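You operate a simulated robot arm through the tools that you are given. There is no shell and no other tool. Be economical: measure what you need, move in short steps, check, and stop when the job is done.

The job below is to be done with a simulated two-armed robot. You get a single attempt, and the scene is never put back.

Task
Screw the lid back on the teal bubbler jar.

Only the result counts: the job must be done as asked and must still hold three seconds after the hand-in. Knocking over, shifting, dropping, spilling or breaking anything else fails it. A push-on lid holds only when it is set on centred and level and pressed home; a screw cap is set on level and turned clockwise until tight.

Robot
Two 7-joint arms with two-finger parallel grippers on one trunk, on a base that drives. Base frame: it is fixed to the floor where the robot stands at the start and does not move with it; the origin is under the middle of the robot, x ahead of it, y to its left, z up. Units: m, degrees, N and s.
The left shoulder is at the start at [0.05, 0.177, 1.187], the right one opposite. With the tool pointing down near the work surface each hand reaches from about 0.1 to 0.64 m from the robot's upright axis, wherever it stands, measured 20 degrees to its own side. Payload 3.43 kg a hand.
The tool frame of a hand sits at the grasp point between the pads (the TCP): z along the fingers, y along the line on which they close. The tips reach 0.034 m beyond it. Largest opening 0.128 m; finger width 0.024, thickness 0.012; the body of the gripper, 0.048 by 0.13 m, starts 0.096 m behind the TCP.
Orientation is that of the tool frame in the base frame, as [roll, pitch, yaw] about the fixed x, y, z axes, in that order (R = Rz(yaw) Ry(pitch) Rx(roll)). With the fingers straight down and closing along the base's y, the tool's x points along the base's -x, its y along +y and its z along -z.

Tools
- The arms move only by the tool servo_tool. It takes "left_targets", "right_targets" or both (then of equal length, played together; a hand with none holds still); each is one flat list of numbers, 7 for each row, row after row: the shift along the tool's x, y, z in m, then the turn, a rotation vector about the tool's x, y, z in degrees, then the finger opening in m, from 0 to 0.128. In form: [dx, dy, dz, rx, ry, rz, hand, dx, dy, dz, rx, ry, rz, hand, ...]. A call has 1 to 20 rows; each row is the pose to reach, as a shift and turn from the pose commanded when the call began, along the tool's axes at that moment. A row lasts 0.2 s, in which the tool goes at most 0.05 m and 8.6 degrees; a call with a longer step from one row to the next is refused whole, and so is a gripper value outside its range. A pose out of reach is approached as far as the arm can. The call stops where the force on the tool passes 40 N (or 10 N more than at its start, if that is more) or the arm is blocked; 0.2 s more then pass. Each finger travels about 0.108 m/s and halts on what it meets, pressing with about 27 N; the grip force reading is that of the motor and also rises with nothing between the fingers. The clock runs only during rows and for 0.2 s after the last one: add rows that repeat a pose to give the fingers time. The reply holds the time, the measured pose of the TCP, the force on the tool along the base axes, the opening and the grip force, in the units named above and with some noise, with the torque about the TCP (base axes, N m) and any sound that the robot's microphone picked up.
- Cameras (640 x 400 px; columns grow to the right, rows downward): "scene" is now at [0.1624, -0.0171, 1.405]; the picture's right is [-0.03, -1.00, 0.00], its down [-0.01, 0.00, -1.00] and it looks along [1.00, -0.03, -0.01] (base axes); focal length 214 px, centre (320, 200). "left" rides on the left gripper at [0.076, 0.011, -0.16] in its tool frame; the picture's right is [-0.15, 0.99, 0.00], its down [-0.88, -0.13, -0.46] and it looks along [-0.45, -0.07, 0.89] (tool axes); focal length 234 px, centre (320, 200). "right" rides on the right gripper at [0.076, -0.011, -0.16] in its tool frame; the picture's right is [0.15, 0.99, 0.00], its down [-0.88, 0.13, -0.46] and it looks along [-0.45, 0.07, 0.89] (tool axes); focal length 234 px, centre (320, 200). There is no depth. A picture from a camera that has moved, and an enlarged one, comes with that camera's place and axes in the base frame and with its lens. The place of the scene camera against the robot may be out by one fixed shift of up to 0.018 m in any direction.
- capture(camera): a new picture of that camera. The clock stands still meanwhile.
- lift_body(by): slides the trunk up (or, below 0, down) by that many m; the arms and the scene camera ride with it, the base frame stays. It gives what a move gives, with no picture.
- steer(legs): drives the robot by 1 to 6 legs, each [ahead, turn to the left] in m and degrees, along the robot's own axes; the way and the turn of a leg run together, so that a leg with both is an arc; at most 1.5 m and 180 degrees a leg. The arms and the cameras ride along, it lands a little off, and it stops where it bumps. It gives what a move gives.
- aim_head(pan, tilt): turns the head with the scene camera to pan (to the left, within 80 degrees either way) and tilt (down, from -29 to 69), counted from straight ahead of the robot. It gives what a move gives.
- enlarge(camera, box): a new picture of the part [left, top, right, bottom] of that camera's present view, enlarged. The clock stands still meanwhile.
- finish_job(): hands the job in; it is judged then, once.

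Work in short steps. Places have to be worked out from the pictures, the camera data and where the tool is seen: move nearer, look again, correct. Check each grasp and each placing, and mend what went wrong. You have 120 turns and 108 pictures in all, those below and enlarged ones among them. Open the grippers and draw the arms clear of the work before you hand the job in, unless the task says otherwise; then end with one line.

The tools are called after "Request:" as name(argument=value, ...) on one line, values as JSON. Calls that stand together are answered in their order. servo_tool: Moves the arms, as the interface text tells. Its arguments: {"type":"object","properties":{"left_targets":{"type":"array","items":{"type":"number"}},"right_targets":{"type":"array","items":{"type":"number"}}},"required":[]} The other tools are called the same way: lift_body (by) slides the trunk up or down; steer (legs) drives the base; aim_head (pan, tilt) turns the head that bears the scene camera; capture (camera) takes a picture; enlarge (camera, box) takes an enlarged picture of a part of a camera's view; finish_job () hands the job in.

At the start:

```text
clock: 0.0
left_tcp_pos: [0.2935, 0.0824, 1.3908]
left_tool_rot: [-179.8, 0.0, -179.9]
left_contact_force: [-0.1, 0.5, 0.7]
left_ft_torque: [-0.01, 0.02, -0.02]
left_width: 0.128
left_finger_force: 0.2
right_tcp_pos: [0.3723, -0.237, 1.3611]
right_tool_rot: [-180.0, 0.1, 180.0]
right_contact_force: [-0.3, -0.2, 0.3]
right_ft_torque: [0.05, 0.0, 0.01]
right_width: 0.128
right_finger_force: 0.0
trunk travel left (down, up): [-0.358, 0.043]
robot x, y, heading: [0.0003, -0.0008, -0.0]
head pan, tilt: [-1.9, 0.5]
```

scene: 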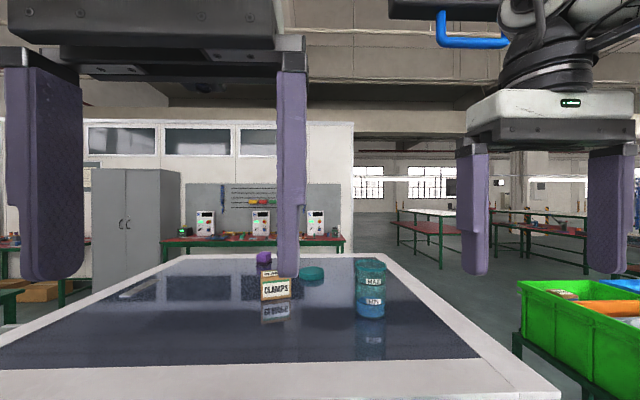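
right: 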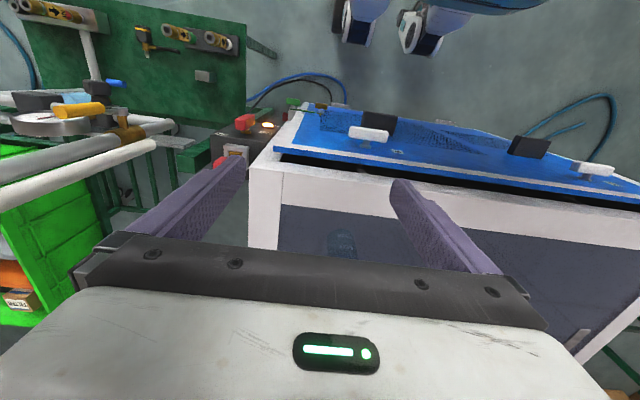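
left: 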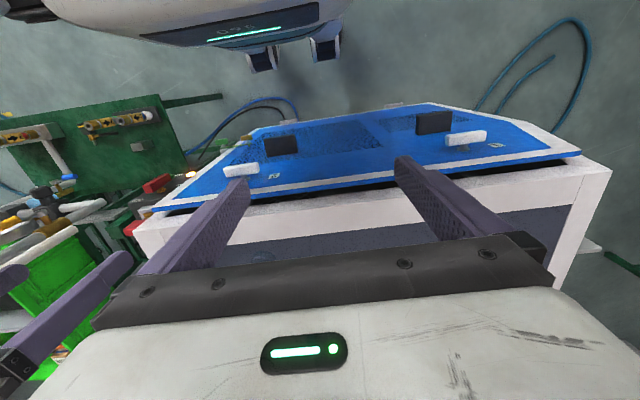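

The scene shows a teal jar with a teal lid lying behind it on the table. I tilt the head down and take a closer look.

Request:
aim_head(pan=-8, tilt=25)

Request:
capture(camera="scene")

Request:
enlarge(camera="scene", box=[220, 60, 420, 240])

```text
clock: 0.9
left_tcp_pos: [0.2943, 0.0829, 1.3896]
left_tool_rot: [-180.0, 0.0, -179.9]
left_contact_force: [0.0, 0.6, -0.6]
left_ft_torque: [-0.03, -0.03, 0.01]
left_width: 0.128
left_finger_force: 0.1
right_tcp_pos: [0.3721, -0.2366, 1.3607]
right_tool_rot: [-180.0, -0.1, 180.0]
right_contact_force: [0.0, -0.6, -0.8]
right_ft_torque: [-0.01, 0.04, -0.03]
right_width: 0.128
right_finger_force: 0.1
trunk travel left (down, up): [-0.358, 0.043]
robot x, y, heading: [-0.0012, 0.0026, 0.1]
head pan, tilt: [-8.0, 25.0]
```

```text
104 pictures are left
camera scene: at [0.1634, -0.0269, 1.3655], right [-0.14, -0.99, 0.0], down [-0.42, 0.06, -0.91], along [0.9, -0.13, -0.42], focal length 214 px, centre (320, 200)
```

scene: 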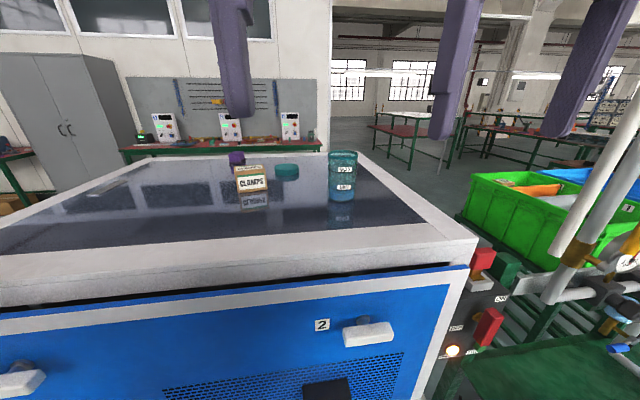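

```text
2.22 times, centred on (320, 150) of scene
camera zoom: at [0.1634, -0.0269, 1.3655], right [-0.14, -0.99, 0.0], down [-0.42, 0.06, -0.91], along [0.9, -0.13, -0.42], focal length 477 px, centre (320, 311)
```

zoom: 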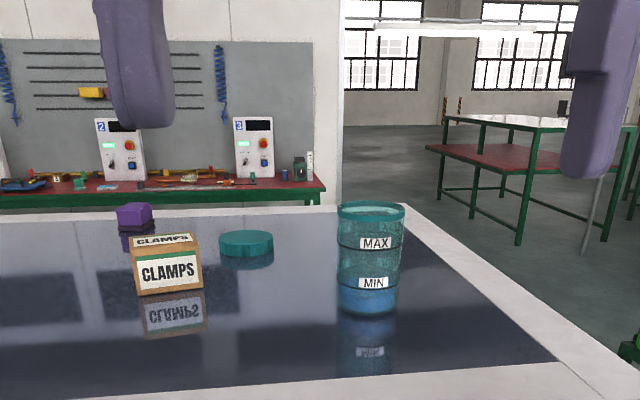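

I zoom the right-hand camera on the jar to triangulate it.

Request:
enlarge(camera="right", box=[260, 180, 420, 280])

Request:
enlarge(camera="left", box=[200, 180, 440, 280])

```text
4.00 times, centred on (340, 230) of right
camera zoom: at [0.2953, -0.2479, 1.5208], right [-0.15, 0.99, 0.0], down [0.88, 0.13, 0.46], along [0.45, 0.07, -0.89], focal length 937 px, centre (240, 80)
```

zoom: 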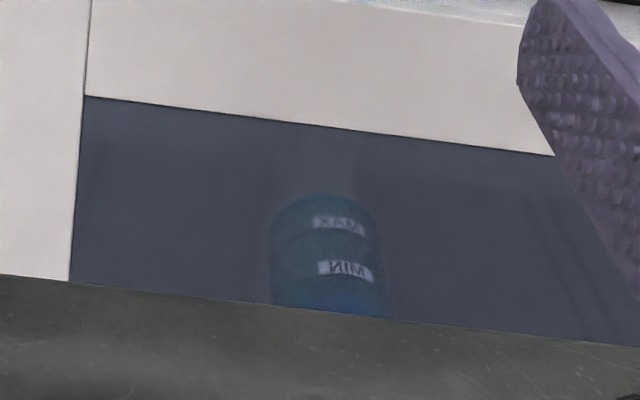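

```text
2.67 times, centred on (320, 230) of left
camera zoom: at [0.2174, 0.0939, 1.5496], right [0.15, 0.99, 0.0], down [0.88, -0.13, 0.46], along [0.45, -0.07, -0.89], focal length 624 px, centre (320, 120)
```

zoom: 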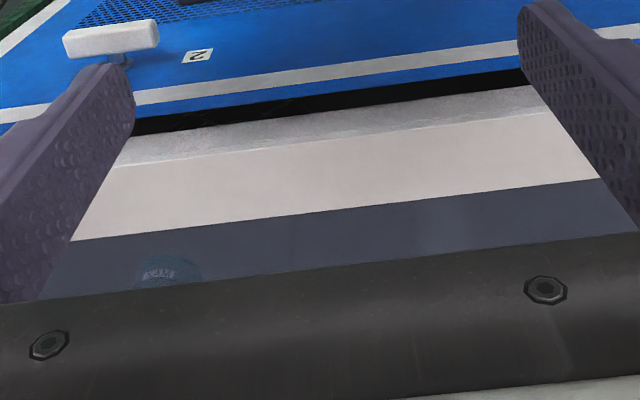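

The dark table surface works out at z≈1.14, with the jar near (0.63,-0.15) and the lid near (0.88,-0.02), which is far. I check how much room there is between the base and the cabinet, and to the right of it.

Request:
aim_head(pan=0, tilt=69)

Request:
capture(camera="scene")

Request:
aim_head(pan=-55, tilt=40)

Request:
capture(camera="scene")

```text
clock: 2.0
left_tcp_pos: [0.2924, 0.0834, 1.389]
left_tool_rot: [-179.9, 0.0, -180.0]
left_contact_force: [-0.2, -0.2, -0.3]
left_ft_torque: [0.01, -0.05, 0.01]
left_width: 0.128
left_finger_force: 0.0
right_tcp_pos: [0.3715, -0.2364, 1.3608]
right_tool_rot: [179.9, 0.0, -180.0]
right_contact_force: [0.2, -1.1, 0.4]
right_ft_torque: [0.01, 0.0, 0.01]
right_width: 0.1278
right_finger_force: 0.1
trunk travel left (down, up): [-0.358, 0.043]
robot x, y, heading: [-0.0029, -0.0029, 0.3]
head pan, tilt: [0.0, 68.8]
```

```text
100 pictures are left
camera scene: at [0.1281, -0.0141, 1.306], right [0.0, -1.0, 0.0], down [-0.93, 0.0, -0.36], along [0.36, 0.0, -0.93], focal length 214 px, centre (320, 200)
```

scene: 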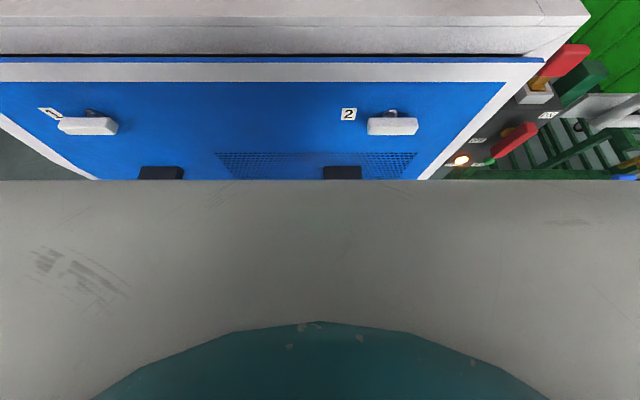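

```text
clock: 3.2
left_tcp_pos: [0.2936, 0.0813, 1.3901]
left_tool_rot: [-179.9, 0.0, -179.9]
left_contact_force: [1.0, -0.1, -0.6]
left_ft_torque: [0.0, -0.02, 0.01]
left_width: 0.1279
left_finger_force: 0.0
right_tcp_pos: [0.3722, -0.2365, 1.3622]
right_tool_rot: [-179.9, -0.1, 180.0]
right_contact_force: [0.4, 0.5, 0.6]
right_ft_torque: [-0.06, 0.02, 0.04]
right_width: 0.1278
right_finger_force: 0.1
trunk travel left (down, up): [-0.358, 0.043]
robot x, y, heading: [-0.0005, -0.0013, 0.3]
head pan, tilt: [-55.0, 40.0]
```

```text
99 pictures are left
camera scene: at [0.121, -0.0837, 1.3421], right [-0.82, -0.57, 0.0], down [-0.37, 0.53, -0.77], along [0.44, -0.63, -0.64], focal length 214 px, centre (320, 200)
```

scene: 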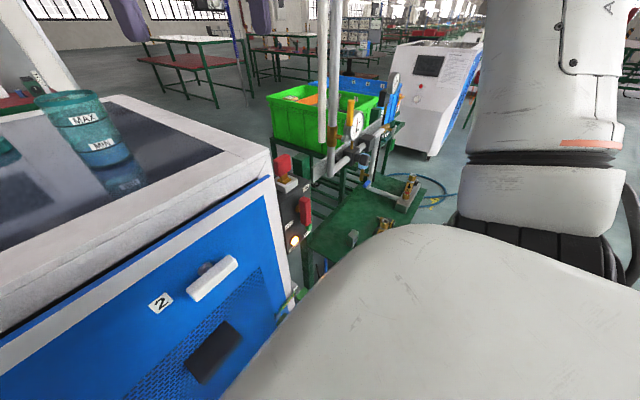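

The right side is cluttered, so the approach has to be from the front. I drive ahead in small legs while the hands stay above the jar height.

Request:
steer(legs=[[0.08, 0]])

Request:
aim_head(pan=0, tilt=45)

Request:
capture(camera="scene")

```text
clock: 4.3
left_tcp_pos: [0.3757, 0.08, 1.3902]
left_tool_rot: [-179.9, 0.0, 180.0]
left_contact_force: [0.1, 0.4, 0.2]
left_ft_torque: [0.01, 0.03, 0.0]
left_width: 0.1279
left_finger_force: 0.1
right_tcp_pos: [0.4529, -0.2374, 1.3612]
right_tool_rot: [180.0, 0.1, 179.8]
right_contact_force: [-0.6, 0.1, -0.2]
right_ft_torque: [0.02, 0.05, -0.02]
right_width: 0.1281
right_finger_force: 0.0
trunk travel left (down, up): [-0.358, 0.043]
robot x, y, heading: [0.0837, -0.0011, -0.1]
head pan, tilt: [-55.0, 40.0]
```

```text
clock: 5.5
left_tcp_pos: [0.3761, 0.081, 1.3903]
left_tool_rot: [-180.0, 0.0, 179.8]
left_contact_force: [0.0, 0.5, -0.1]
left_ft_torque: [-0.02, 0.0, -0.01]
left_width: 0.128
left_finger_force: 0.1
right_tcp_pos: [0.4523, -0.2374, 1.3622]
right_tool_rot: [180.0, 0.0, 179.8]
right_contact_force: [0.4, 0.3, -0.4]
right_ft_torque: [0.02, 0.05, 0.01]
right_width: 0.128
right_finger_force: 0.0
trunk travel left (down, up): [-0.358, 0.043]
robot x, y, heading: [0.0849, 0.001, -0.1]
head pan, tilt: [0.0, 45.0]
```

```text
98 pictures are left
camera scene: at [0.2347, -0.0147, 1.3349], right [0.0, -1.0, 0.0], down [-0.71, 0.0, -0.71], along [0.71, 0.0, -0.71], focal length 214 px, centre (320, 200)
```

scene: 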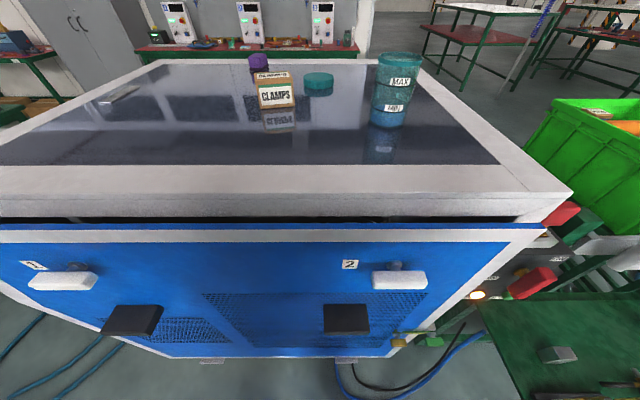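

The cabinet front is at x≈0.44 and the base is at 0.085. I drive on.

Request:
steer(legs=[[0.07, 0]])

```text
clock: 6.5
left_tcp_pos: [0.4175, 0.0821, 1.3898]
left_tool_rot: [-179.9, -0.2, 179.9]
left_contact_force: [-0.3, 0.1, 0.1]
left_ft_torque: [-0.01, -0.06, 0.0]
left_width: 0.128
left_finger_force: 0.1
right_tcp_pos: [0.493, -0.2383, 1.3598]
right_tool_rot: [-180.0, -0.2, 179.5]
right_contact_force: [-0.7, -1.1, 0.0]
right_ft_torque: [-0.01, -0.03, 0.02]
right_width: 0.1282
right_finger_force: 0.0
trunk travel left (down, up): [-0.358, 0.043]
robot x, y, heading: [0.1225, 0.0003, -0.1]
head pan, tilt: [0.0, 45.0]
stopped in leg 1: the robot was blocked; the commanded pose is now the measured one
```

The base is blocked at x=0.12, so this is as near as it gets. I look again for better positions.

Request:
aim_head(pan=-5, tilt=35)

Request:
enlarge(camera="scene", box=[220, 80, 420, 205])

Request:
capture(camera="right")

Request:
capture(camera="left")

```text
clock: 7.3
left_tcp_pos: [0.4184, 0.0824, 1.3886]
left_tool_rot: [-179.9, -0.2, 179.9]
left_contact_force: [0.9, -0.1, 0.1]
left_ft_torque: [-0.04, 0.02, 0.0]
left_width: 0.128
left_finger_force: 0.0
right_tcp_pos: [0.495, -0.2374, 1.3595]
right_tool_rot: [179.9, -0.2, 179.7]
right_contact_force: [-0.6, -0.2, 0.3]
right_ft_torque: [0.01, 0.01, -0.02]
right_width: 0.128
right_finger_force: 0.0
trunk travel left (down, up): [-0.358, 0.043]
robot x, y, heading: [0.1223, 0.001, -0.2]
head pan, tilt: [-5.0, 35.0]
```

```text
3.20 times, centred on (320, 142) of scene
camera zoom: at [0.2826, -0.022, 1.3496], right [-0.09, -1.0, 0.0], down [-0.57, 0.05, -0.82], along [0.82, -0.07, -0.57], focal length 686 px, centre (320, 384)
```

zoom: 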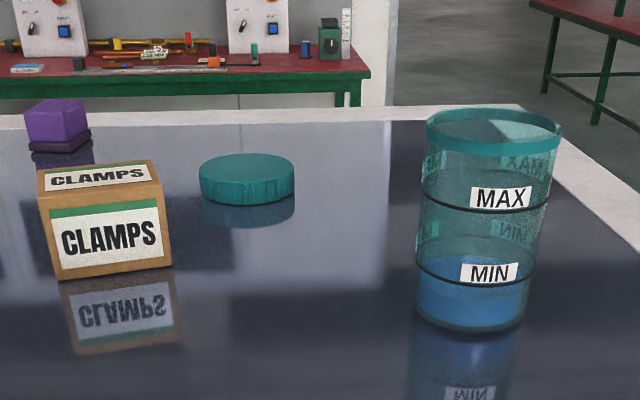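

```text
96 pictures are left
camera right: at [0.4181, -0.2489, 1.5198], right [-0.14, 0.99, 0.0], down [0.88, 0.12, 0.45], along [0.45, 0.06, -0.89], focal length 234 px, centre (320, 200)
```

right: 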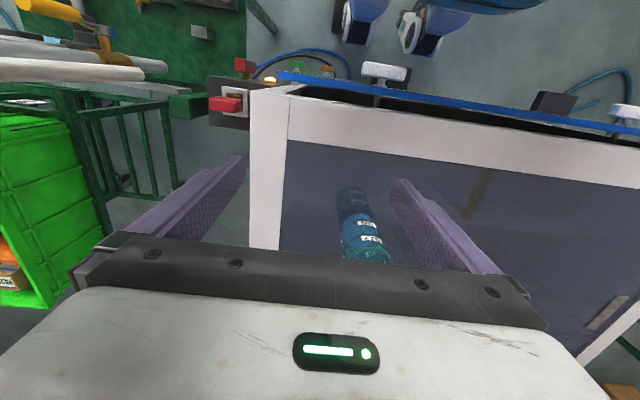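

```text
95 pictures are left
camera left: at [0.3423, 0.0935, 1.5488], right [0.15, 0.99, 0.0], down [0.88, -0.13, 0.45], along [0.45, -0.07, -0.89], focal length 234 px, centre (320, 200)
```

left: 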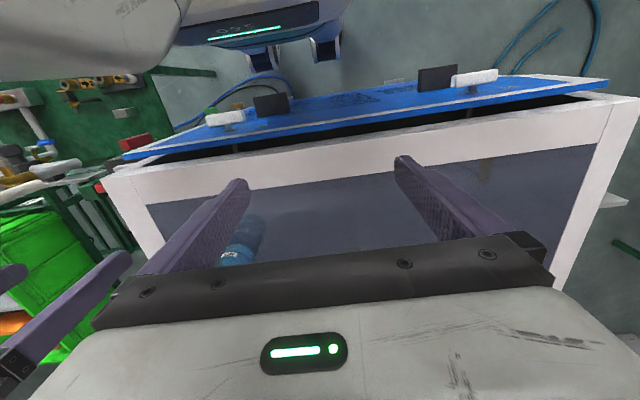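

Estimates: jar at (0.666,-0.152), rim z≈1.248, rim diameter ≈0.076. Lid at (0.897,-0.008), diameter ≈0.086, about 0.024 high. To bring the right shoulder nearer the lid I back off slightly and turn left 60°, with the hands above everything.

Request:
lift_body(by=0.02)

Request:
steer(legs=[[-0.02, 0], [0, 60]])

Request:
aim_head(pan=-60, tilt=30)

Request:
capture(camera="scene")

Request:
capture(camera="right")

```text
clock: 7.9
left_tcp_pos: [0.4175, 0.0812, 1.4087]
left_tool_rot: [-179.9, -0.2, 179.9]
left_contact_force: [-0.2, 0.3, 1.0]
left_ft_torque: [-0.01, -0.02, 0.05]
left_width: 0.1278
left_finger_force: 0.1
right_tcp_pos: [0.4934, -0.2371, 1.3796]
right_tool_rot: [180.0, -0.2, 179.7]
right_contact_force: [-0.7, 0.3, -0.1]
right_ft_torque: [0.02, 0.0, 0.03]
right_width: 0.128
right_finger_force: 0.1
trunk travel left (down, up): [-0.378, 0.023]
robot x, y, heading: [0.1217, -0.0004, -0.2]
head pan, tilt: [-5.0, 35.0]
```

```text
clock: 11.4
left_tcp_pos: [0.1727, 0.2989, 1.4089]
left_tool_rot: [-179.9, -0.2, -118.8]
left_contact_force: [0.2, 0.7, 0.2]
left_ft_torque: [-0.01, -0.02, -0.03]
left_width: 0.1278
left_finger_force: 0.0
right_tcp_pos: [0.4878, 0.2118, 1.3803]
right_tool_rot: [-180.0, -0.3, -119.0]
right_contact_force: [-0.6, -0.6, 0.2]
right_ft_torque: [0.03, 0.0, 0.01]
right_width: 0.128
right_finger_force: 0.0
trunk travel left (down, up): [-0.378, 0.023]
robot x, y, heading: [0.1013, 0.0014, 61.1]
head pan, tilt: [-5.0, 35.0]
```

```text
clock: 12.7
left_tcp_pos: [0.1726, 0.2981, 1.4083]
left_tool_rot: [180.0, -0.2, -118.7]
left_contact_force: [-0.2, 0.3, -0.6]
left_ft_torque: [-0.01, 0.0, -0.01]
left_width: 0.1279
left_finger_force: 0.0
right_tcp_pos: [0.4895, 0.2125, 1.3789]
right_tool_rot: [-180.0, -0.1, -119.0]
right_contact_force: [-0.3, 0.0, -0.4]
right_ft_torque: [0.02, -0.03, -0.01]
right_width: 0.128
right_finger_force: 0.0
trunk travel left (down, up): [-0.378, 0.023]
robot x, y, heading: [0.1013, -0.0008, 61.2]
head pan, tilt: [-60.0, 30.0]
```

```text
94 pictures are left
camera scene: at [0.2285, 0.0495, 1.3775], right [0.02, -1.0, 0.0], down [-0.5, -0.01, -0.87], along [0.87, 0.02, -0.5], focal length 214 px, centre (320, 200)
```

scene: 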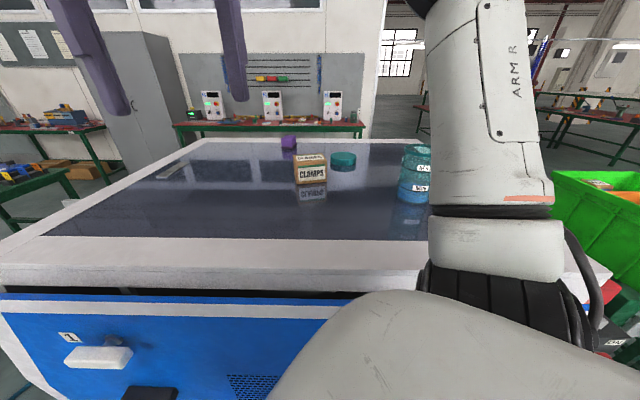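

```text
93 pictures are left
camera right: at [0.4617, 0.1407, 1.5399], right [-0.94, 0.35, 0.0], down [0.31, 0.83, 0.45], along [0.16, 0.42, -0.89], focal length 234 px, centre (320, 200)
```

right: 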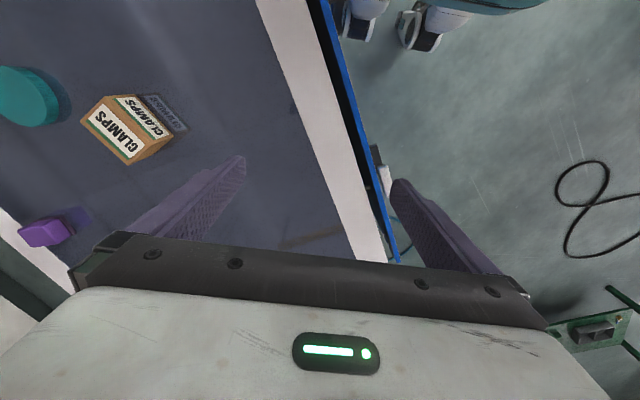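

The right camera now sees the lid and puts it at about (0.885, 0.0). I bring the right hand over toward it at height, turning the tool to point forward.

Request:
servo_tool(right_targets=[0.0066, -0.0422, 0, 0, 0, 7.6, 0.128, 0.0132, -0.0845, 0, 0, 0, 15.2, 0.128, 0.02, -0.127, 0, 0, 0, 22.9, 0.128, 0.0265, -0.169, 0, 0, 0, 30.5, 0.128, 0.033, -0.211, 0, 0, 0, 38.1, 0.128, 0.04, -0.2535, 0, 0, 0, 45.7, 0.128, 0.0465, -0.296, 0, 0, 0, 53.4, 0.128, 0.053, -0.338, 0, 0, 0, 61, 0.128, 0.053, -0.338, 0, 0, 0, 61, 0.128])

Request:
capture(camera="right")

Request:
capture(camera="scene")

```text
clock: 14.7
left_tcp_pos: [0.1705, 0.3, 1.4086]
left_tool_rot: [-179.8, -0.3, -118.7]
left_contact_force: [-1.1, 0.8, 0.0]
left_ft_torque: [-0.06, -0.11, 0.02]
left_width: 0.1282
left_finger_force: 0.1
right_tcp_pos: [0.7002, 0.1223, 1.3526]
right_tool_rot: [177.4, 3.8, -179.0]
right_contact_force: [-0.2, 0.0, 0.4]
right_ft_torque: [-0.07, -0.09, 0.02]
right_width: 0.1279
right_finger_force: 0.0
right hand out of reach, approached as far as the arm can: row 2, 3, 4, 5, 6, 7, 8, 9
trunk travel left (down, up): [-0.378, 0.023]
robot x, y, heading: [0.1048, 0.0017, 61.3]
head pan, tilt: [-60.0, 30.0]
```

```text
92 pictures are left
camera right: at [0.6142, 0.103, 1.5064], right [-0.17, 0.99, 0.04], down [0.85, 0.12, 0.52], along [0.51, 0.12, -0.85], focal length 234 px, centre (320, 200)
```

right: 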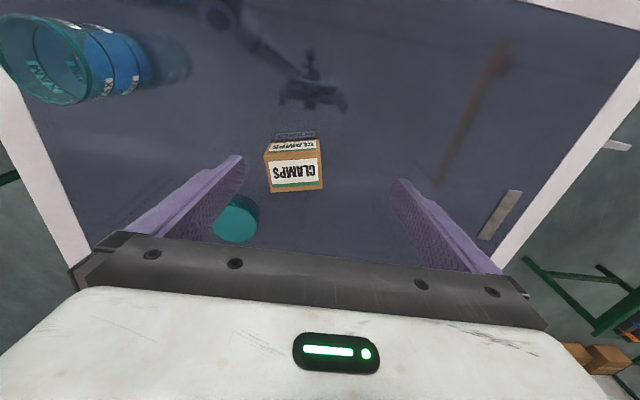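

```text
91 pictures are left
camera scene: at [0.2267, 0.0504, 1.3776], right [0.02, -1.0, 0.0], down [-0.5, -0.01, -0.87], along [0.87, 0.02, -0.5], focal length 214 px, centre (320, 200)
```

scene: 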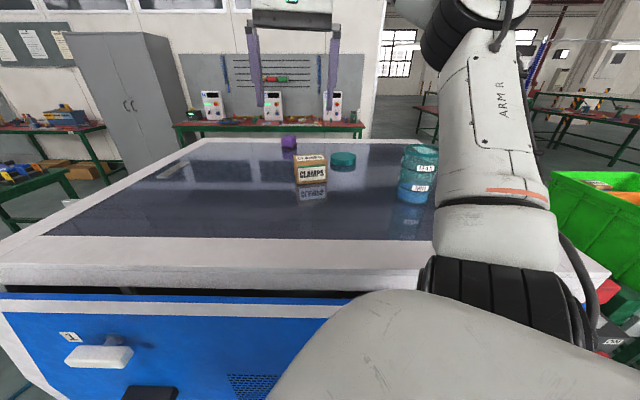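

Near-vertical reach ends at x≈0.70 here. Tilting the tool forward will extend the reach, so I tilt 48° and see where it gets to.

Request:
servo_tool(right_targets=[0, 0, 0, 0, -8, 0, 0.128, 0, 0, 0, 0, -16, 0, 0.128, 0, 0, 0, 0, -24, 0, 0.128, 0, 0, 0, 0, -32, 0, 0.128, 0, 0, 0, 0, -40, 0, 0.128, 0, 0, 0, 0, -48, 0, 0.128, 0, 0, 0, 0, -48, 0, 0.128])

```text
clock: 16.3
left_tcp_pos: [0.1726, 0.298, 1.4087]
left_tool_rot: [-180.0, -0.2, -118.7]
left_contact_force: [-0.3, 0.4, 0.2]
left_ft_torque: [-0.03, -0.01, -0.02]
left_width: 0.1278
left_finger_force: 0.1
right_tcp_pos: [0.6984, 0.127, 1.3523]
right_tool_rot: [175.7, 51.6, 177.9]
right_contact_force: [0.1, -0.4, 0.3]
right_ft_torque: [-0.01, 0.03, -0.03]
right_width: 0.1282
right_finger_force: 0.2
trunk travel left (down, up): [-0.378, 0.023]
robot x, y, heading: [0.1026, 0.0003, 61.1]
head pan, tilt: [-60.0, 30.0]
```

Tilted to 52° with the position held, so the reach is now better. I move to a hover short of the lid and level the closing axis.

Request:
servo_tool(right_targets=[-0.006, -0.03, 0.04, 0.7, 0, -0.3, 0.128, -0.012, -0.06, 0.08, 1.4, 0, -0.7, 0.128, -0.018, -0.09, 0.12, 2.1, 0, -1, 0.128, -0.024, -0.12, 0.16, 2.7, 0, -1.3, 0.128, -0.024, -0.12, 0.16, 2.7, 0, -1.3, 0.128])

Request:
capture(camera="right")

Request:
capture(camera="scene")

```text
refused: row 1 steps farther than a row can; nothing moved
```

```text
90 pictures are left
camera right: at [0.5268, 0.1092, 1.3911], right [-0.11, 0.99, -0.07], down [0.19, 0.09, 0.98], along [0.98, 0.1, -0.19], focal length 234 px, centre (320, 200)
```

right: 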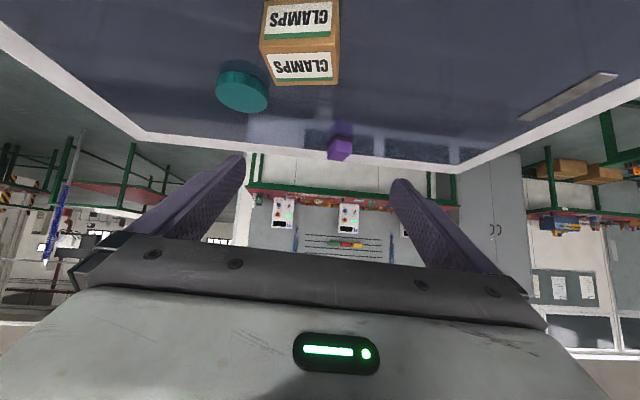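

```text
89 pictures are left
camera scene: at [0.2286, 0.0495, 1.3775], right [0.02, -1.0, 0.0], down [-0.5, -0.01, -0.87], along [0.87, 0.02, -0.5], focal length 214 px, centre (320, 200)
```

scene: 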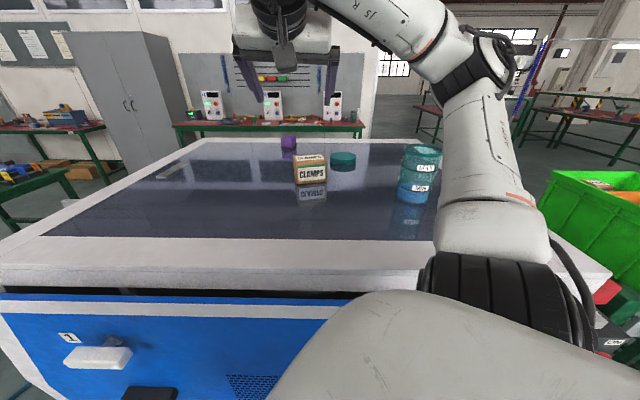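

The lid reads again at (0.88,0.005). I redo the move with more rows.

Request:
servo_tool(right_targets=[-0.005, -0.024, 0.032, 0.5, 0, -0.3, 0.128, -0.01, -0.048, 0.064, 1.1, 0, -0.5, 0.128, -0.015, -0.072, 0.096, 1.6, 0, -0.8, 0.128, -0.02, -0.096, 0.128, 2.1, 0, -1, 0.128, -0.024, -0.12, 0.16, 2.7, 0, -1.3, 0.128, -0.024, -0.12, 0.16, 2.7, 0, -1.3, 0.128])

Request:
capture(camera="right")

Request:
capture(camera="scene")

```text
clock: 17.7
left_tcp_pos: [0.1632, 0.2991, 1.4093]
left_tool_rot: [-179.4, 0.1, -118.7]
left_contact_force: [-1.9, -0.5, 0.8]
left_ft_torque: [0.02, -0.28, 0.03]
left_width: 0.1279
left_finger_force: 0.0
right_tcp_pos: [0.8331, 0.0136, 1.2663]
right_tool_rot: [-179.9, 52.1, -179.9]
right_contact_force: [-1.8, -0.6, -0.3]
right_ft_torque: [0.02, -0.01, -0.05]
right_width: 0.1281
right_finger_force: 0.0
trunk travel left (down, up): [-0.378, 0.023]
robot x, y, heading: [0.1027, 0.0041, 61.1]
head pan, tilt: [-60.0, 30.0]
```

```text
88 pictures are left
camera right: at [0.6614, 0.0024, 1.3042], right [-0.09, 0.99, -0.12], down [0.18, 0.13, 0.97], along [0.98, 0.07, -0.19], focal length 234 px, centre (320, 200)
```

right: 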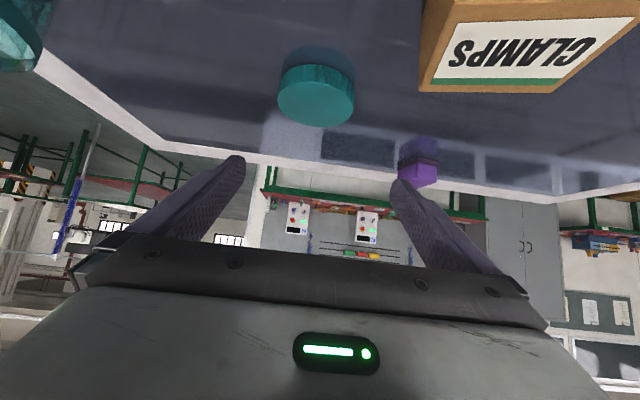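

```text
87 pictures are left
camera scene: at [0.2205, 0.0499, 1.3766], right [0.02, -1.0, 0.0], down [-0.49, -0.01, -0.87], along [0.87, 0.02, -0.49], focal length 214 px, centre (320, 200)
```

scene: 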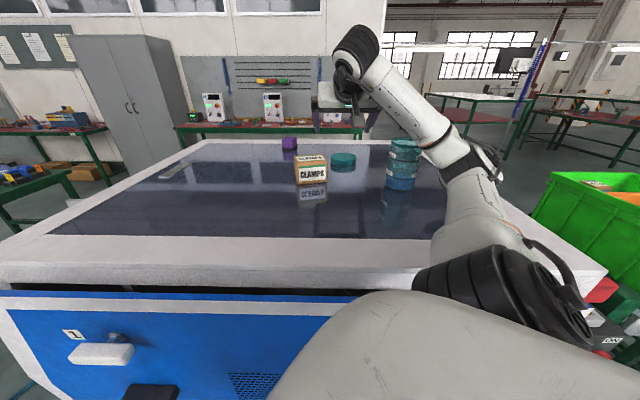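

The forearm is close to the jar, so I need a close look at that clearance.

Request:
enlarge(camera="scene", box=[300, 20, 540, 220])

Request:
enlarge(camera="right", box=[0, 0, 400, 240])

Request:
capture(camera="left")

```text
2.00 times, centred on (420, 120) of scene
camera zoom: at [0.2205, 0.0499, 1.3766], right [0.02, -1.0, 0.0], down [-0.49, -0.01, -0.87], along [0.87, 0.02, -0.49], focal length 429 px, centre (120, 360)
```

zoom: 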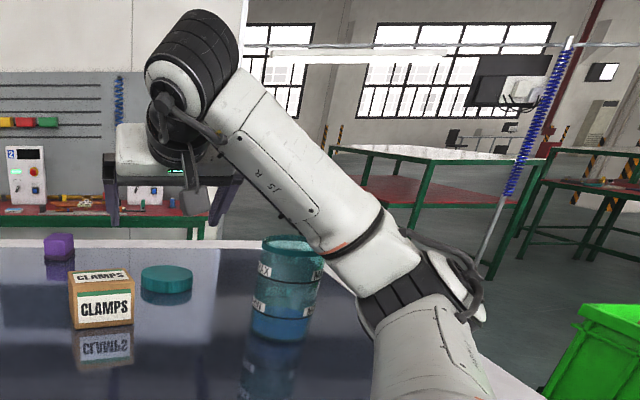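

```text
1.60 times, centred on (200, 120) of right
camera zoom: at [0.6614, 0.0024, 1.3042], right [-0.09, 0.99, -0.12], down [0.18, 0.13, 0.97], along [0.98, 0.07, -0.19], focal length 375 px, centre (512, 328)
```

zoom: 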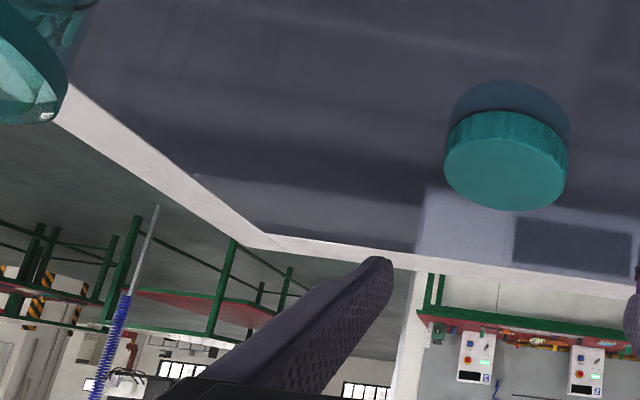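

```text
84 pictures are left
camera left: at [0.115, 0.2388, 1.5679], right [-0.8, 0.6, -0.01], down [0.53, 0.71, 0.46], along [0.28, 0.36, -0.89], focal length 234 px, centre (320, 200)
```

left: 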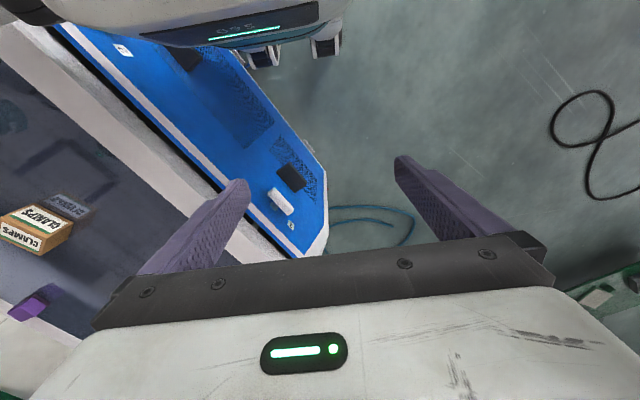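

The elbow looks about 4 cm from the jar. I go down halfway in a small step and recheck the clearance.

Request:
servo_tool(right_targets=[0.013, -0.005, 0.021, 0, 0, 0, 0.128, 0.026, -0.0105, 0.0416, 0, 0, 0, 0.128, 0.026, -0.0105, 0.0416, 0, 0, 0, 0.128])

Request:
enlarge(camera="scene", box=[300, 20, 540, 220])

Request:
capture(camera="right")

```text
clock: 18.5
left_tcp_pos: [0.1723, 0.298, 1.4075]
left_tool_rot: [-179.9, -0.2, -118.7]
left_contact_force: [-0.3, -0.1, 0.4]
left_ft_torque: [-0.02, -0.01, -0.01]
left_width: 0.1281
left_finger_force: 0.0
right_tcp_pos: [0.8571, 0.0018, 1.2177]
right_tool_rot: [180.0, 51.6, -179.9]
right_contact_force: [0.1, 0.1, 0.4]
right_ft_torque: [0.02, 0.02, 0.0]
right_width: 0.128
right_finger_force: 0.0
trunk travel left (down, up): [-0.378, 0.023]
robot x, y, heading: [0.1021, -0.0035, 61.0]
head pan, tilt: [-60.0, 30.0]
```

```text
2.00 times, centred on (420, 120) of scene
camera zoom: at [0.2285, 0.0494, 1.3774], right [0.02, -1.0, 0.0], down [-0.5, -0.01, -0.87], along [0.87, 0.02, -0.5], focal length 429 px, centre (120, 360)
```

zoom: 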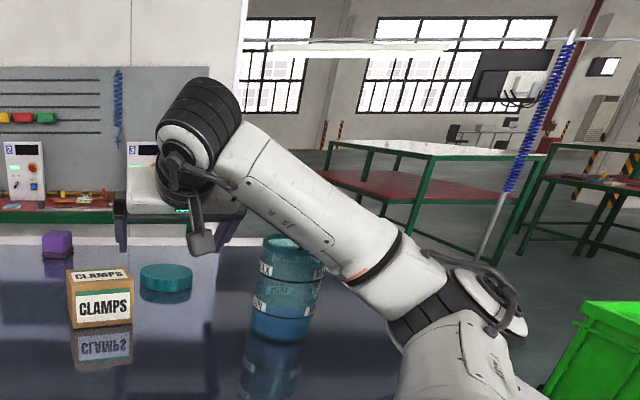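

```text
82 pictures are left
camera right: at [0.6842, -0.0105, 1.2579], right [-0.09, 0.99, -0.11], down [0.19, 0.13, 0.97], along [0.98, 0.07, -0.2], focal length 234 px, centre (320, 200)
```

right: 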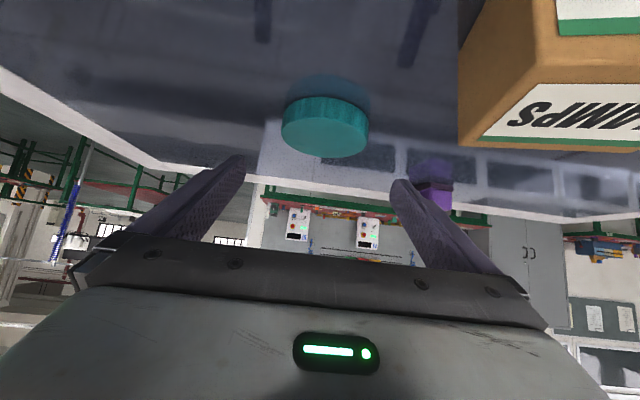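

Forearm-to-jar clearance is only about 1 cm. I won't go lower from here; I lift the hand, then reposition the base further left and back so the elbow stays clear of the jar.

Request:
servo_tool(right_targets=[-0.009, 0, -0.0344, 0, 0, 0, 0.128, -0.018, 0, -0.0688, 0, 0, 0, 0.128, -0.027, 0, -0.103, 0, 0, 0, 0.128, -0.036, 0, -0.1376, 0, 0, 0, 0.128, -0.045, 0, -0.172, 0, 0, 0, 0.128, -0.045, 0, -0.172, 0, 0, 0, 0.128])

Request:
steer(legs=[[0, 55], [0.11, 0], [0, -60]])

Request:
aim_head(pan=-60, tilt=30)

Request:
capture(camera="scene")

Request:
capture(camera="right")

```text
clock: 19.9
left_tcp_pos: [0.1725, 0.2963, 1.4102]
left_tool_rot: [-179.9, 0.0, -118.6]
left_contact_force: [-0.2, -0.5, 0.2]
left_ft_torque: [0.0, -0.04, 0.01]
left_width: 0.1281
left_finger_force: 0.0
right_tcp_pos: [0.7521, 0.003, 1.3644]
right_tool_rot: [179.7, 51.7, 179.7]
right_contact_force: [0.7, -1.1, -0.5]
right_ft_torque: [0.06, 0.01, 0.06]
right_width: 0.128
right_finger_force: 0.0
right hand out of reach, approached as far as the arm can: row 3
trunk travel left (down, up): [-0.378, 0.023]
robot x, y, heading: [0.102, 0.0015, 60.9]
head pan, tilt: [-60.0, 30.0]
```

```text
clock: 26.1
left_tcp_pos: [0.143, 0.3935, 1.4089]
left_tool_rot: [-179.9, -0.1, -122.2]
left_contact_force: [-0.2, -0.1, 0.1]
left_ft_torque: [0.01, 0.0, -0.02]
left_width: 0.1283
left_finger_force: 0.0
right_tcp_pos: [0.7044, 0.0648, 1.3638]
right_tool_rot: [180.0, 51.6, 176.5]
right_contact_force: [0.8, -0.7, 0.3]
right_ft_torque: [0.01, 0.0, 0.01]
right_width: 0.1279
right_finger_force: 0.0
trunk travel left (down, up): [-0.378, 0.023]
robot x, y, heading: [0.0534, 0.1, 57.7]
head pan, tilt: [-60.0, 30.0]
```

```text
clock: 26.7
left_tcp_pos: [0.1423, 0.3941, 1.4081]
left_tool_rot: [-179.9, -0.2, -122.2]
left_contact_force: [-0.2, 0.0, 0.2]
left_ft_torque: [0.02, -0.01, 0.02]
left_width: 0.1278
left_finger_force: 0.1
right_tcp_pos: [0.7047, 0.0638, 1.3634]
right_tool_rot: [-180.0, 51.7, 176.6]
right_contact_force: [-0.4, -0.2, -0.2]
right_ft_torque: [0.01, -0.02, 0.0]
right_width: 0.128
right_finger_force: 0.0
trunk travel left (down, up): [-0.378, 0.023]
robot x, y, heading: [0.0532, 0.101, 57.7]
head pan, tilt: [-60.0, 30.0]
```

```text
81 pictures are left
camera scene: at [0.184, 0.1414, 1.3775], right [-0.04, -1.0, 0.0], down [-0.5, 0.02, -0.87], along [0.87, -0.04, -0.5], focal length 214 px, centre (320, 200)
```

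scene: 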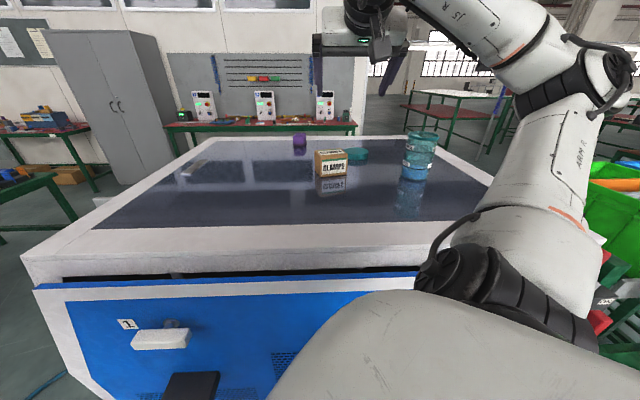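

```text
80 pictures are left
camera right: at [0.5312, 0.0631, 1.4034], right [-0.03, 0.99, -0.12], down [0.2, 0.12, 0.97], along [0.98, 0.01, -0.2], focal length 234 px, centre (320, 200)
```

right: 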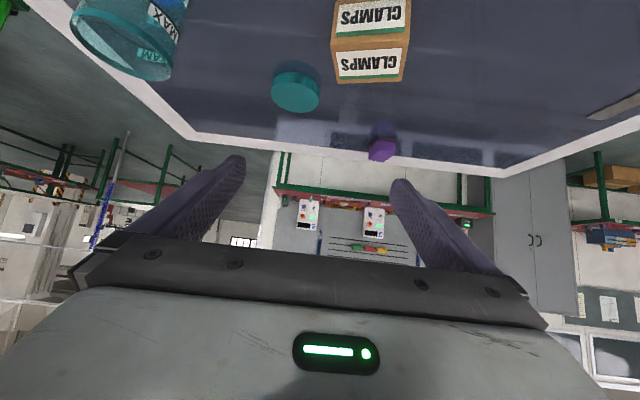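

Better base placement now. The lid is at about (0.877,0.006); I move to the hover above it.

Request:
servo_tool(right_targets=[0.0034, -0.0082, 0.0342, -0.45, 0, -0.35, 0.128, 0.0068, -0.0164, 0.0683, -0.9, 0, -0.7, 0.128, 0.0102, -0.0246, 0.1025, -1.35, 0, -1.05, 0.128, 0.0137, -0.0329, 0.1367, -1.8, 0, -1.4, 0.128, 0.0171, -0.0411, 0.171, -2.25, 0, -1.75, 0.128, 0.0205, -0.0493, 0.205, -2.7, 0, -2.1, 0.128, 0.0205, -0.0493, 0.205, -2.7, 0, -2.1, 0.128])

Request:
capture(camera="scene")

Request:
capture(camera="right")

```text
clock: 28.3
left_tcp_pos: [0.1419, 0.3934, 1.4091]
left_tool_rot: [-179.9, -0.3, -122.2]
left_contact_force: [-1.0, 0.3, -0.5]
left_ft_torque: [0.02, 0.01, 0.01]
left_width: 0.128
left_finger_force: 0.1
right_tcp_pos: [0.849, 0.0075, 1.2191]
right_tool_rot: [-180.0, 51.7, 179.9]
right_contact_force: [-0.2, 0.0, 0.5]
right_ft_torque: [0.02, -0.03, -0.01]
right_width: 0.1277
right_finger_force: 0.0
trunk travel left (down, up): [-0.378, 0.023]
robot x, y, heading: [0.051, 0.0968, 57.7]
head pan, tilt: [-60.0, 30.0]
```

```text
79 pictures are left
camera scene: at [0.1836, 0.1415, 1.3775], right [-0.04, -1.0, 0.0], down [-0.5, 0.02, -0.87], along [0.87, -0.04, -0.5], focal length 214 px, centre (320, 200)
```

scene: 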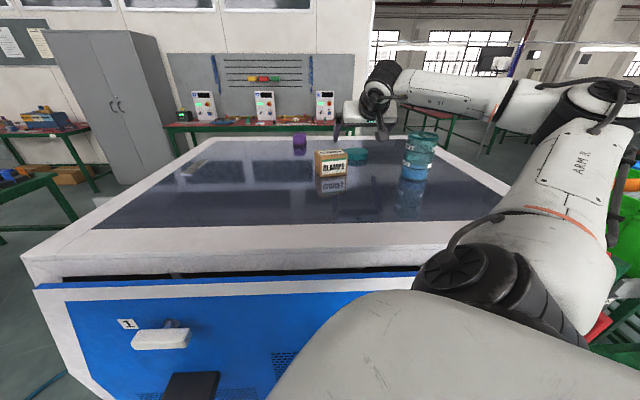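

```text
78 pictures are left
camera right: at [0.6769, -0.0032, 1.2595], right [-0.09, 0.99, -0.11], down [0.19, 0.13, 0.97], along [0.98, 0.06, -0.2], focal length 234 px, centre (320, 200)
```

right: 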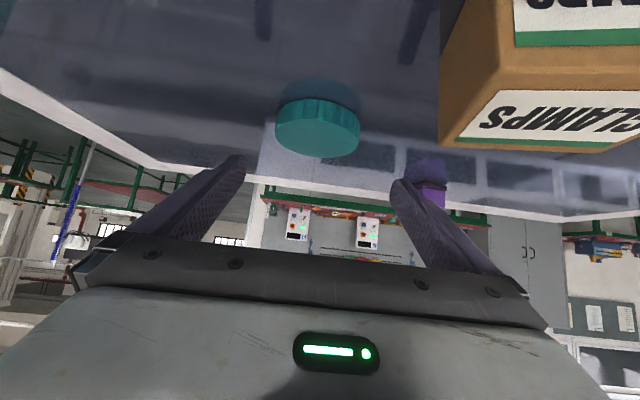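

The forearm is now clear above the jar and the lid is centred between the fingers. I descend to grasp height.

Request:
servo_tool(right_targets=[0.0077, -0.0015, 0.0133, 0, 0, 0, 0.128, 0.0155, -0.003, 0.0267, 0, 0, 0, 0.128, 0.0232, -0.0045, 0.04, 0, 0, 0, 0.128, 0.0232, -0.0045, 0.04, 0, 0, 0, 0.128])

Request:
capture(camera="right")

Request:
enlarge(camera="scene", box=[280, 60, 480, 200])

```text
clock: 29.3
left_tcp_pos: [0.1422, 0.3928, 1.4093]
left_tool_rot: [-180.0, -0.2, -122.3]
left_contact_force: [-0.3, 0.2, 0.1]
left_ft_torque: [0.02, -0.04, -0.02]
left_width: 0.1278
left_finger_force: 0.0
right_tcp_pos: [0.8665, 0.0014, 1.1769]
right_tool_rot: [179.9, 51.8, 179.8]
right_contact_force: [0.2, -1.2, -0.7]
right_ft_torque: [0.0, -0.01, 0.02]
right_width: 0.1278
right_finger_force: 0.1
trunk travel left (down, up): [-0.378, 0.023]
robot x, y, heading: [0.0585, 0.1, 57.6]
head pan, tilt: [-60.0, 30.0]
```

```text
77 pictures are left
camera right: at [0.694, -0.009, 1.2165], right [-0.09, 0.99, -0.11], down [0.19, 0.13, 0.97], along [0.98, 0.06, -0.2], focal length 234 px, centre (320, 200)
```

right: 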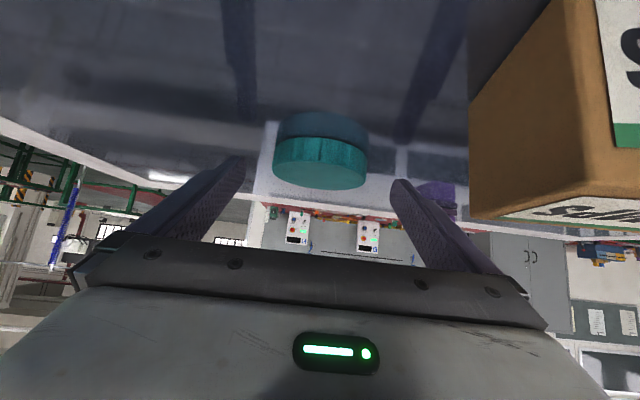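

```text
2.86 times, centred on (380, 130) of scene
camera zoom: at [0.1838, 0.1414, 1.3775], right [-0.04, -1.0, 0.0], down [-0.5, 0.02, -0.87], along [0.87, -0.04, -0.5], focal length 613 px, centre (149, 400)
```

zoom: 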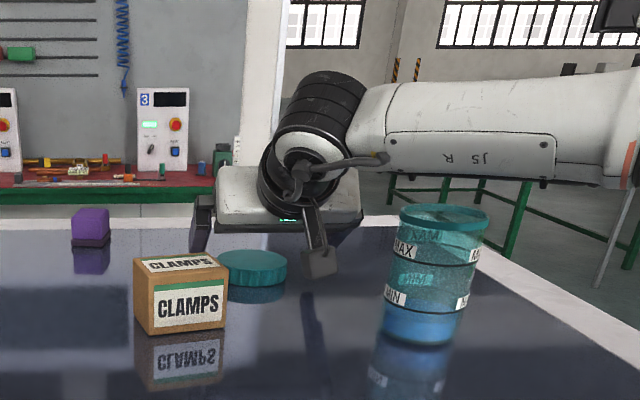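

The fingers straddle the lid, which seems about 1 cm further on. I nudge forward and slightly down, then close.

Request:
servo_tool(right_targets=[-0.0038, 0, 0.0097, 0, 0, 0, 0.128, -0.0038, 0, 0.0097, 0, 0, 0, 0.11, -0.0038, 0, 0.0097, 0, 0, 0, 0.095, -0.0038, 0, 0.0097, 0, 0, 0, 0.08, -0.0038, 0, 0.0097, 0, 0, 0, 0.065, -0.0038, 0, 0.0097, 0, 0, 0, 0.065])

Request:
capture(camera="right")

Request:
enlarge(camera="scene", box=[280, 60, 480, 200])

```text
clock: 30.7
left_tcp_pos: [0.142, 0.3943, 1.4088]
left_tool_rot: [-179.9, -0.2, -122.2]
left_contact_force: [-0.3, 0.9, -0.7]
left_ft_torque: [0.01, -0.01, 0.0]
left_width: 0.128
left_finger_force: 0.1
right_tcp_pos: [0.876, 0.0018, 1.1741]
right_tool_rot: [179.9, 51.5, 179.9]
right_contact_force: [0.2, 0.0, -0.6]
right_ft_torque: [-0.01, -0.01, -0.01]
right_width: 0.0837
right_finger_force: 26.9
trunk travel left (down, up): [-0.378, 0.023]
robot x, y, heading: [0.0492, 0.0983, 57.7]
head pan, tilt: [-60.0, 30.0]
```

```text
75 pictures are left
camera right: at [0.7039, -0.0087, 1.2136], right [-0.09, 0.99, -0.11], down [0.19, 0.13, 0.97], along [0.98, 0.07, -0.2], focal length 234 px, centre (320, 200)
```

right: 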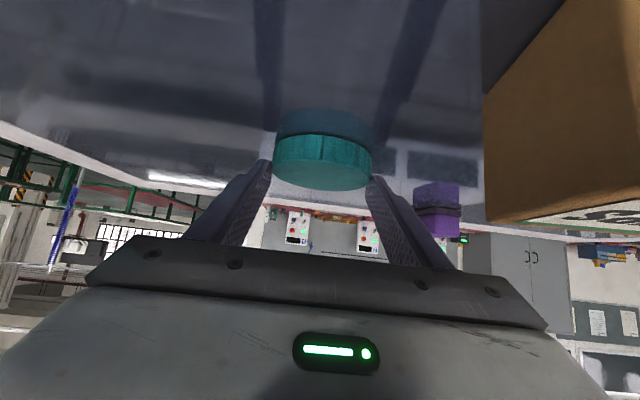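

```text
2.86 times, centred on (380, 130) of scene
camera zoom: at [0.1839, 0.1414, 1.3775], right [-0.04, -1.0, 0.0], down [-0.5, 0.02, -0.87], along [0.87, -0.04, -0.5], focal length 613 px, centre (149, 400)
```

zoom: 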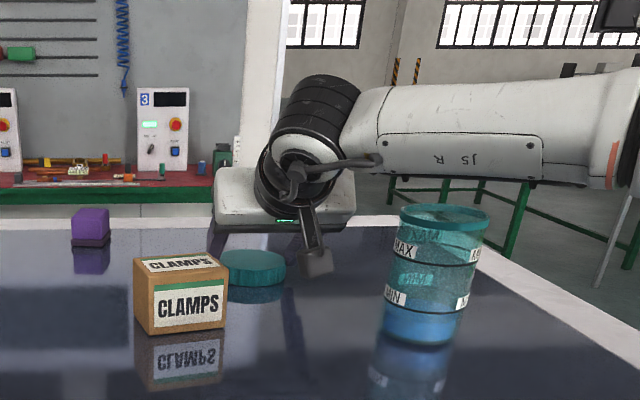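

Gripped at width 0.084, but only near the tips. I reopen slightly, move 12 mm further forward, and close again.

Request:
servo_tool(right_targets=[0, 0, 0, 0, 0, 0, 0.1, 0, 0, 0, 0, 0, 0, 0.1, -0.0074, 0, 0.0094, 0, 0, 0, 0.1, -0.0074, 0, 0.0094, 0, 0, 0, 0.1, -0.0074, 0, 0.0094, 0, 0, 0, 0.08, -0.0074, 0, 0.0094, 0, 0, 0, 0.07, -0.0074, 0, 0.0094, 0, 0, 0, 0.065, -0.0074, 0, 0.0094, 0, 0, 0, 0.065])

Request:
enlarge(camera="right", box=[200, 80, 440, 230])

```text
clock: 32.5
left_tcp_pos: [0.1422, 0.3932, 1.4089]
left_tool_rot: [-179.9, -0.2, -122.3]
left_contact_force: [0.0, 0.6, -0.5]
left_ft_torque: [0.01, -0.02, 0.01]
left_width: 0.1279
left_finger_force: 0.1
right_tcp_pos: [0.8896, 0.0022, 1.1741]
right_tool_rot: [180.0, 51.6, 180.0]
right_contact_force: [-0.6, 0.1, 1.2]
right_ft_torque: [0.0, -0.02, -0.01]
right_width: 0.0832
right_finger_force: 26.5
trunk travel left (down, up): [-0.378, 0.023]
robot x, y, heading: [0.056, 0.1, 57.4]
head pan, tilt: [-60.0, 30.0]
```

```text
2.67 times, centred on (320, 155) of right
camera zoom: at [0.7153, -0.0089, 1.2134], right [-0.09, 0.99, -0.11], down [0.19, 0.13, 0.97], along [0.98, 0.06, -0.2], focal length 624 px, centre (320, 320)
```

zoom: 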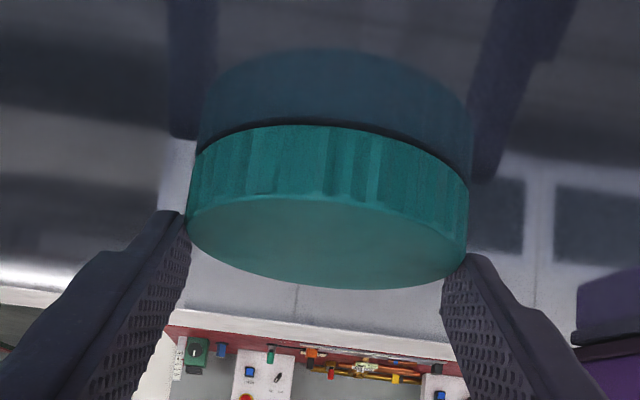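

The fingertips catch only the lid's top edge; reflections put the table nearer z≈1.131. I open, make the tool 15° steeper and go about 8 mm lower at the tips, then regrip.

Request:
servo_tool(right_targets=[0, 0, 0, 0, 0, 0, 0.1, 0, 0, 0, 0, 0, 0, 0.104, 0.003, 0, -0.0005, 0, 7.5, 0, 0.104, 0.006, 0, -0.0011, 0, 15, 0, 0.104, 0.006, 0, -0.0011, 0, 15, 0, 0.104])

Request:
enlarge(camera="right", box=[200, 80, 440, 230])

```text
clock: 33.7
left_tcp_pos: [0.1427, 0.3939, 1.4083]
left_tool_rot: [-179.9, -0.2, -122.1]
left_contact_force: [-1.1, 0.0, 0.0]
left_ft_torque: [0.02, 0.03, -0.03]
left_width: 0.1282
left_finger_force: 0.2
right_tcp_pos: [0.8845, 0.0039, 1.1705]
right_tool_rot: [179.9, 36.6, 179.9]
right_contact_force: [0.4, 0.6, 0.7]
right_ft_torque: [0.04, -0.04, 0.0]
right_width: 0.1039
right_finger_force: 0.1
trunk travel left (down, up): [-0.378, 0.023]
robot x, y, heading: [0.0549, 0.0998, 57.7]
head pan, tilt: [-60.0, 30.0]
```

```text
2.67 times, centred on (320, 155) of right
camera zoom: at [0.7272, -0.0091, 1.2533], right [-0.12, 0.99, -0.09], down [0.44, 0.13, 0.89], along [0.89, 0.07, -0.45], focal length 624 px, centre (320, 320)
```

zoom: 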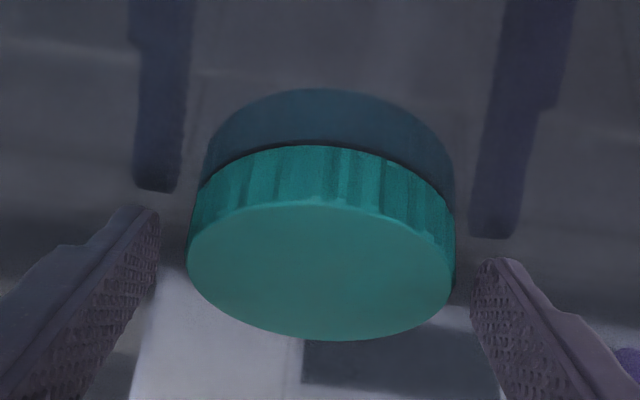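

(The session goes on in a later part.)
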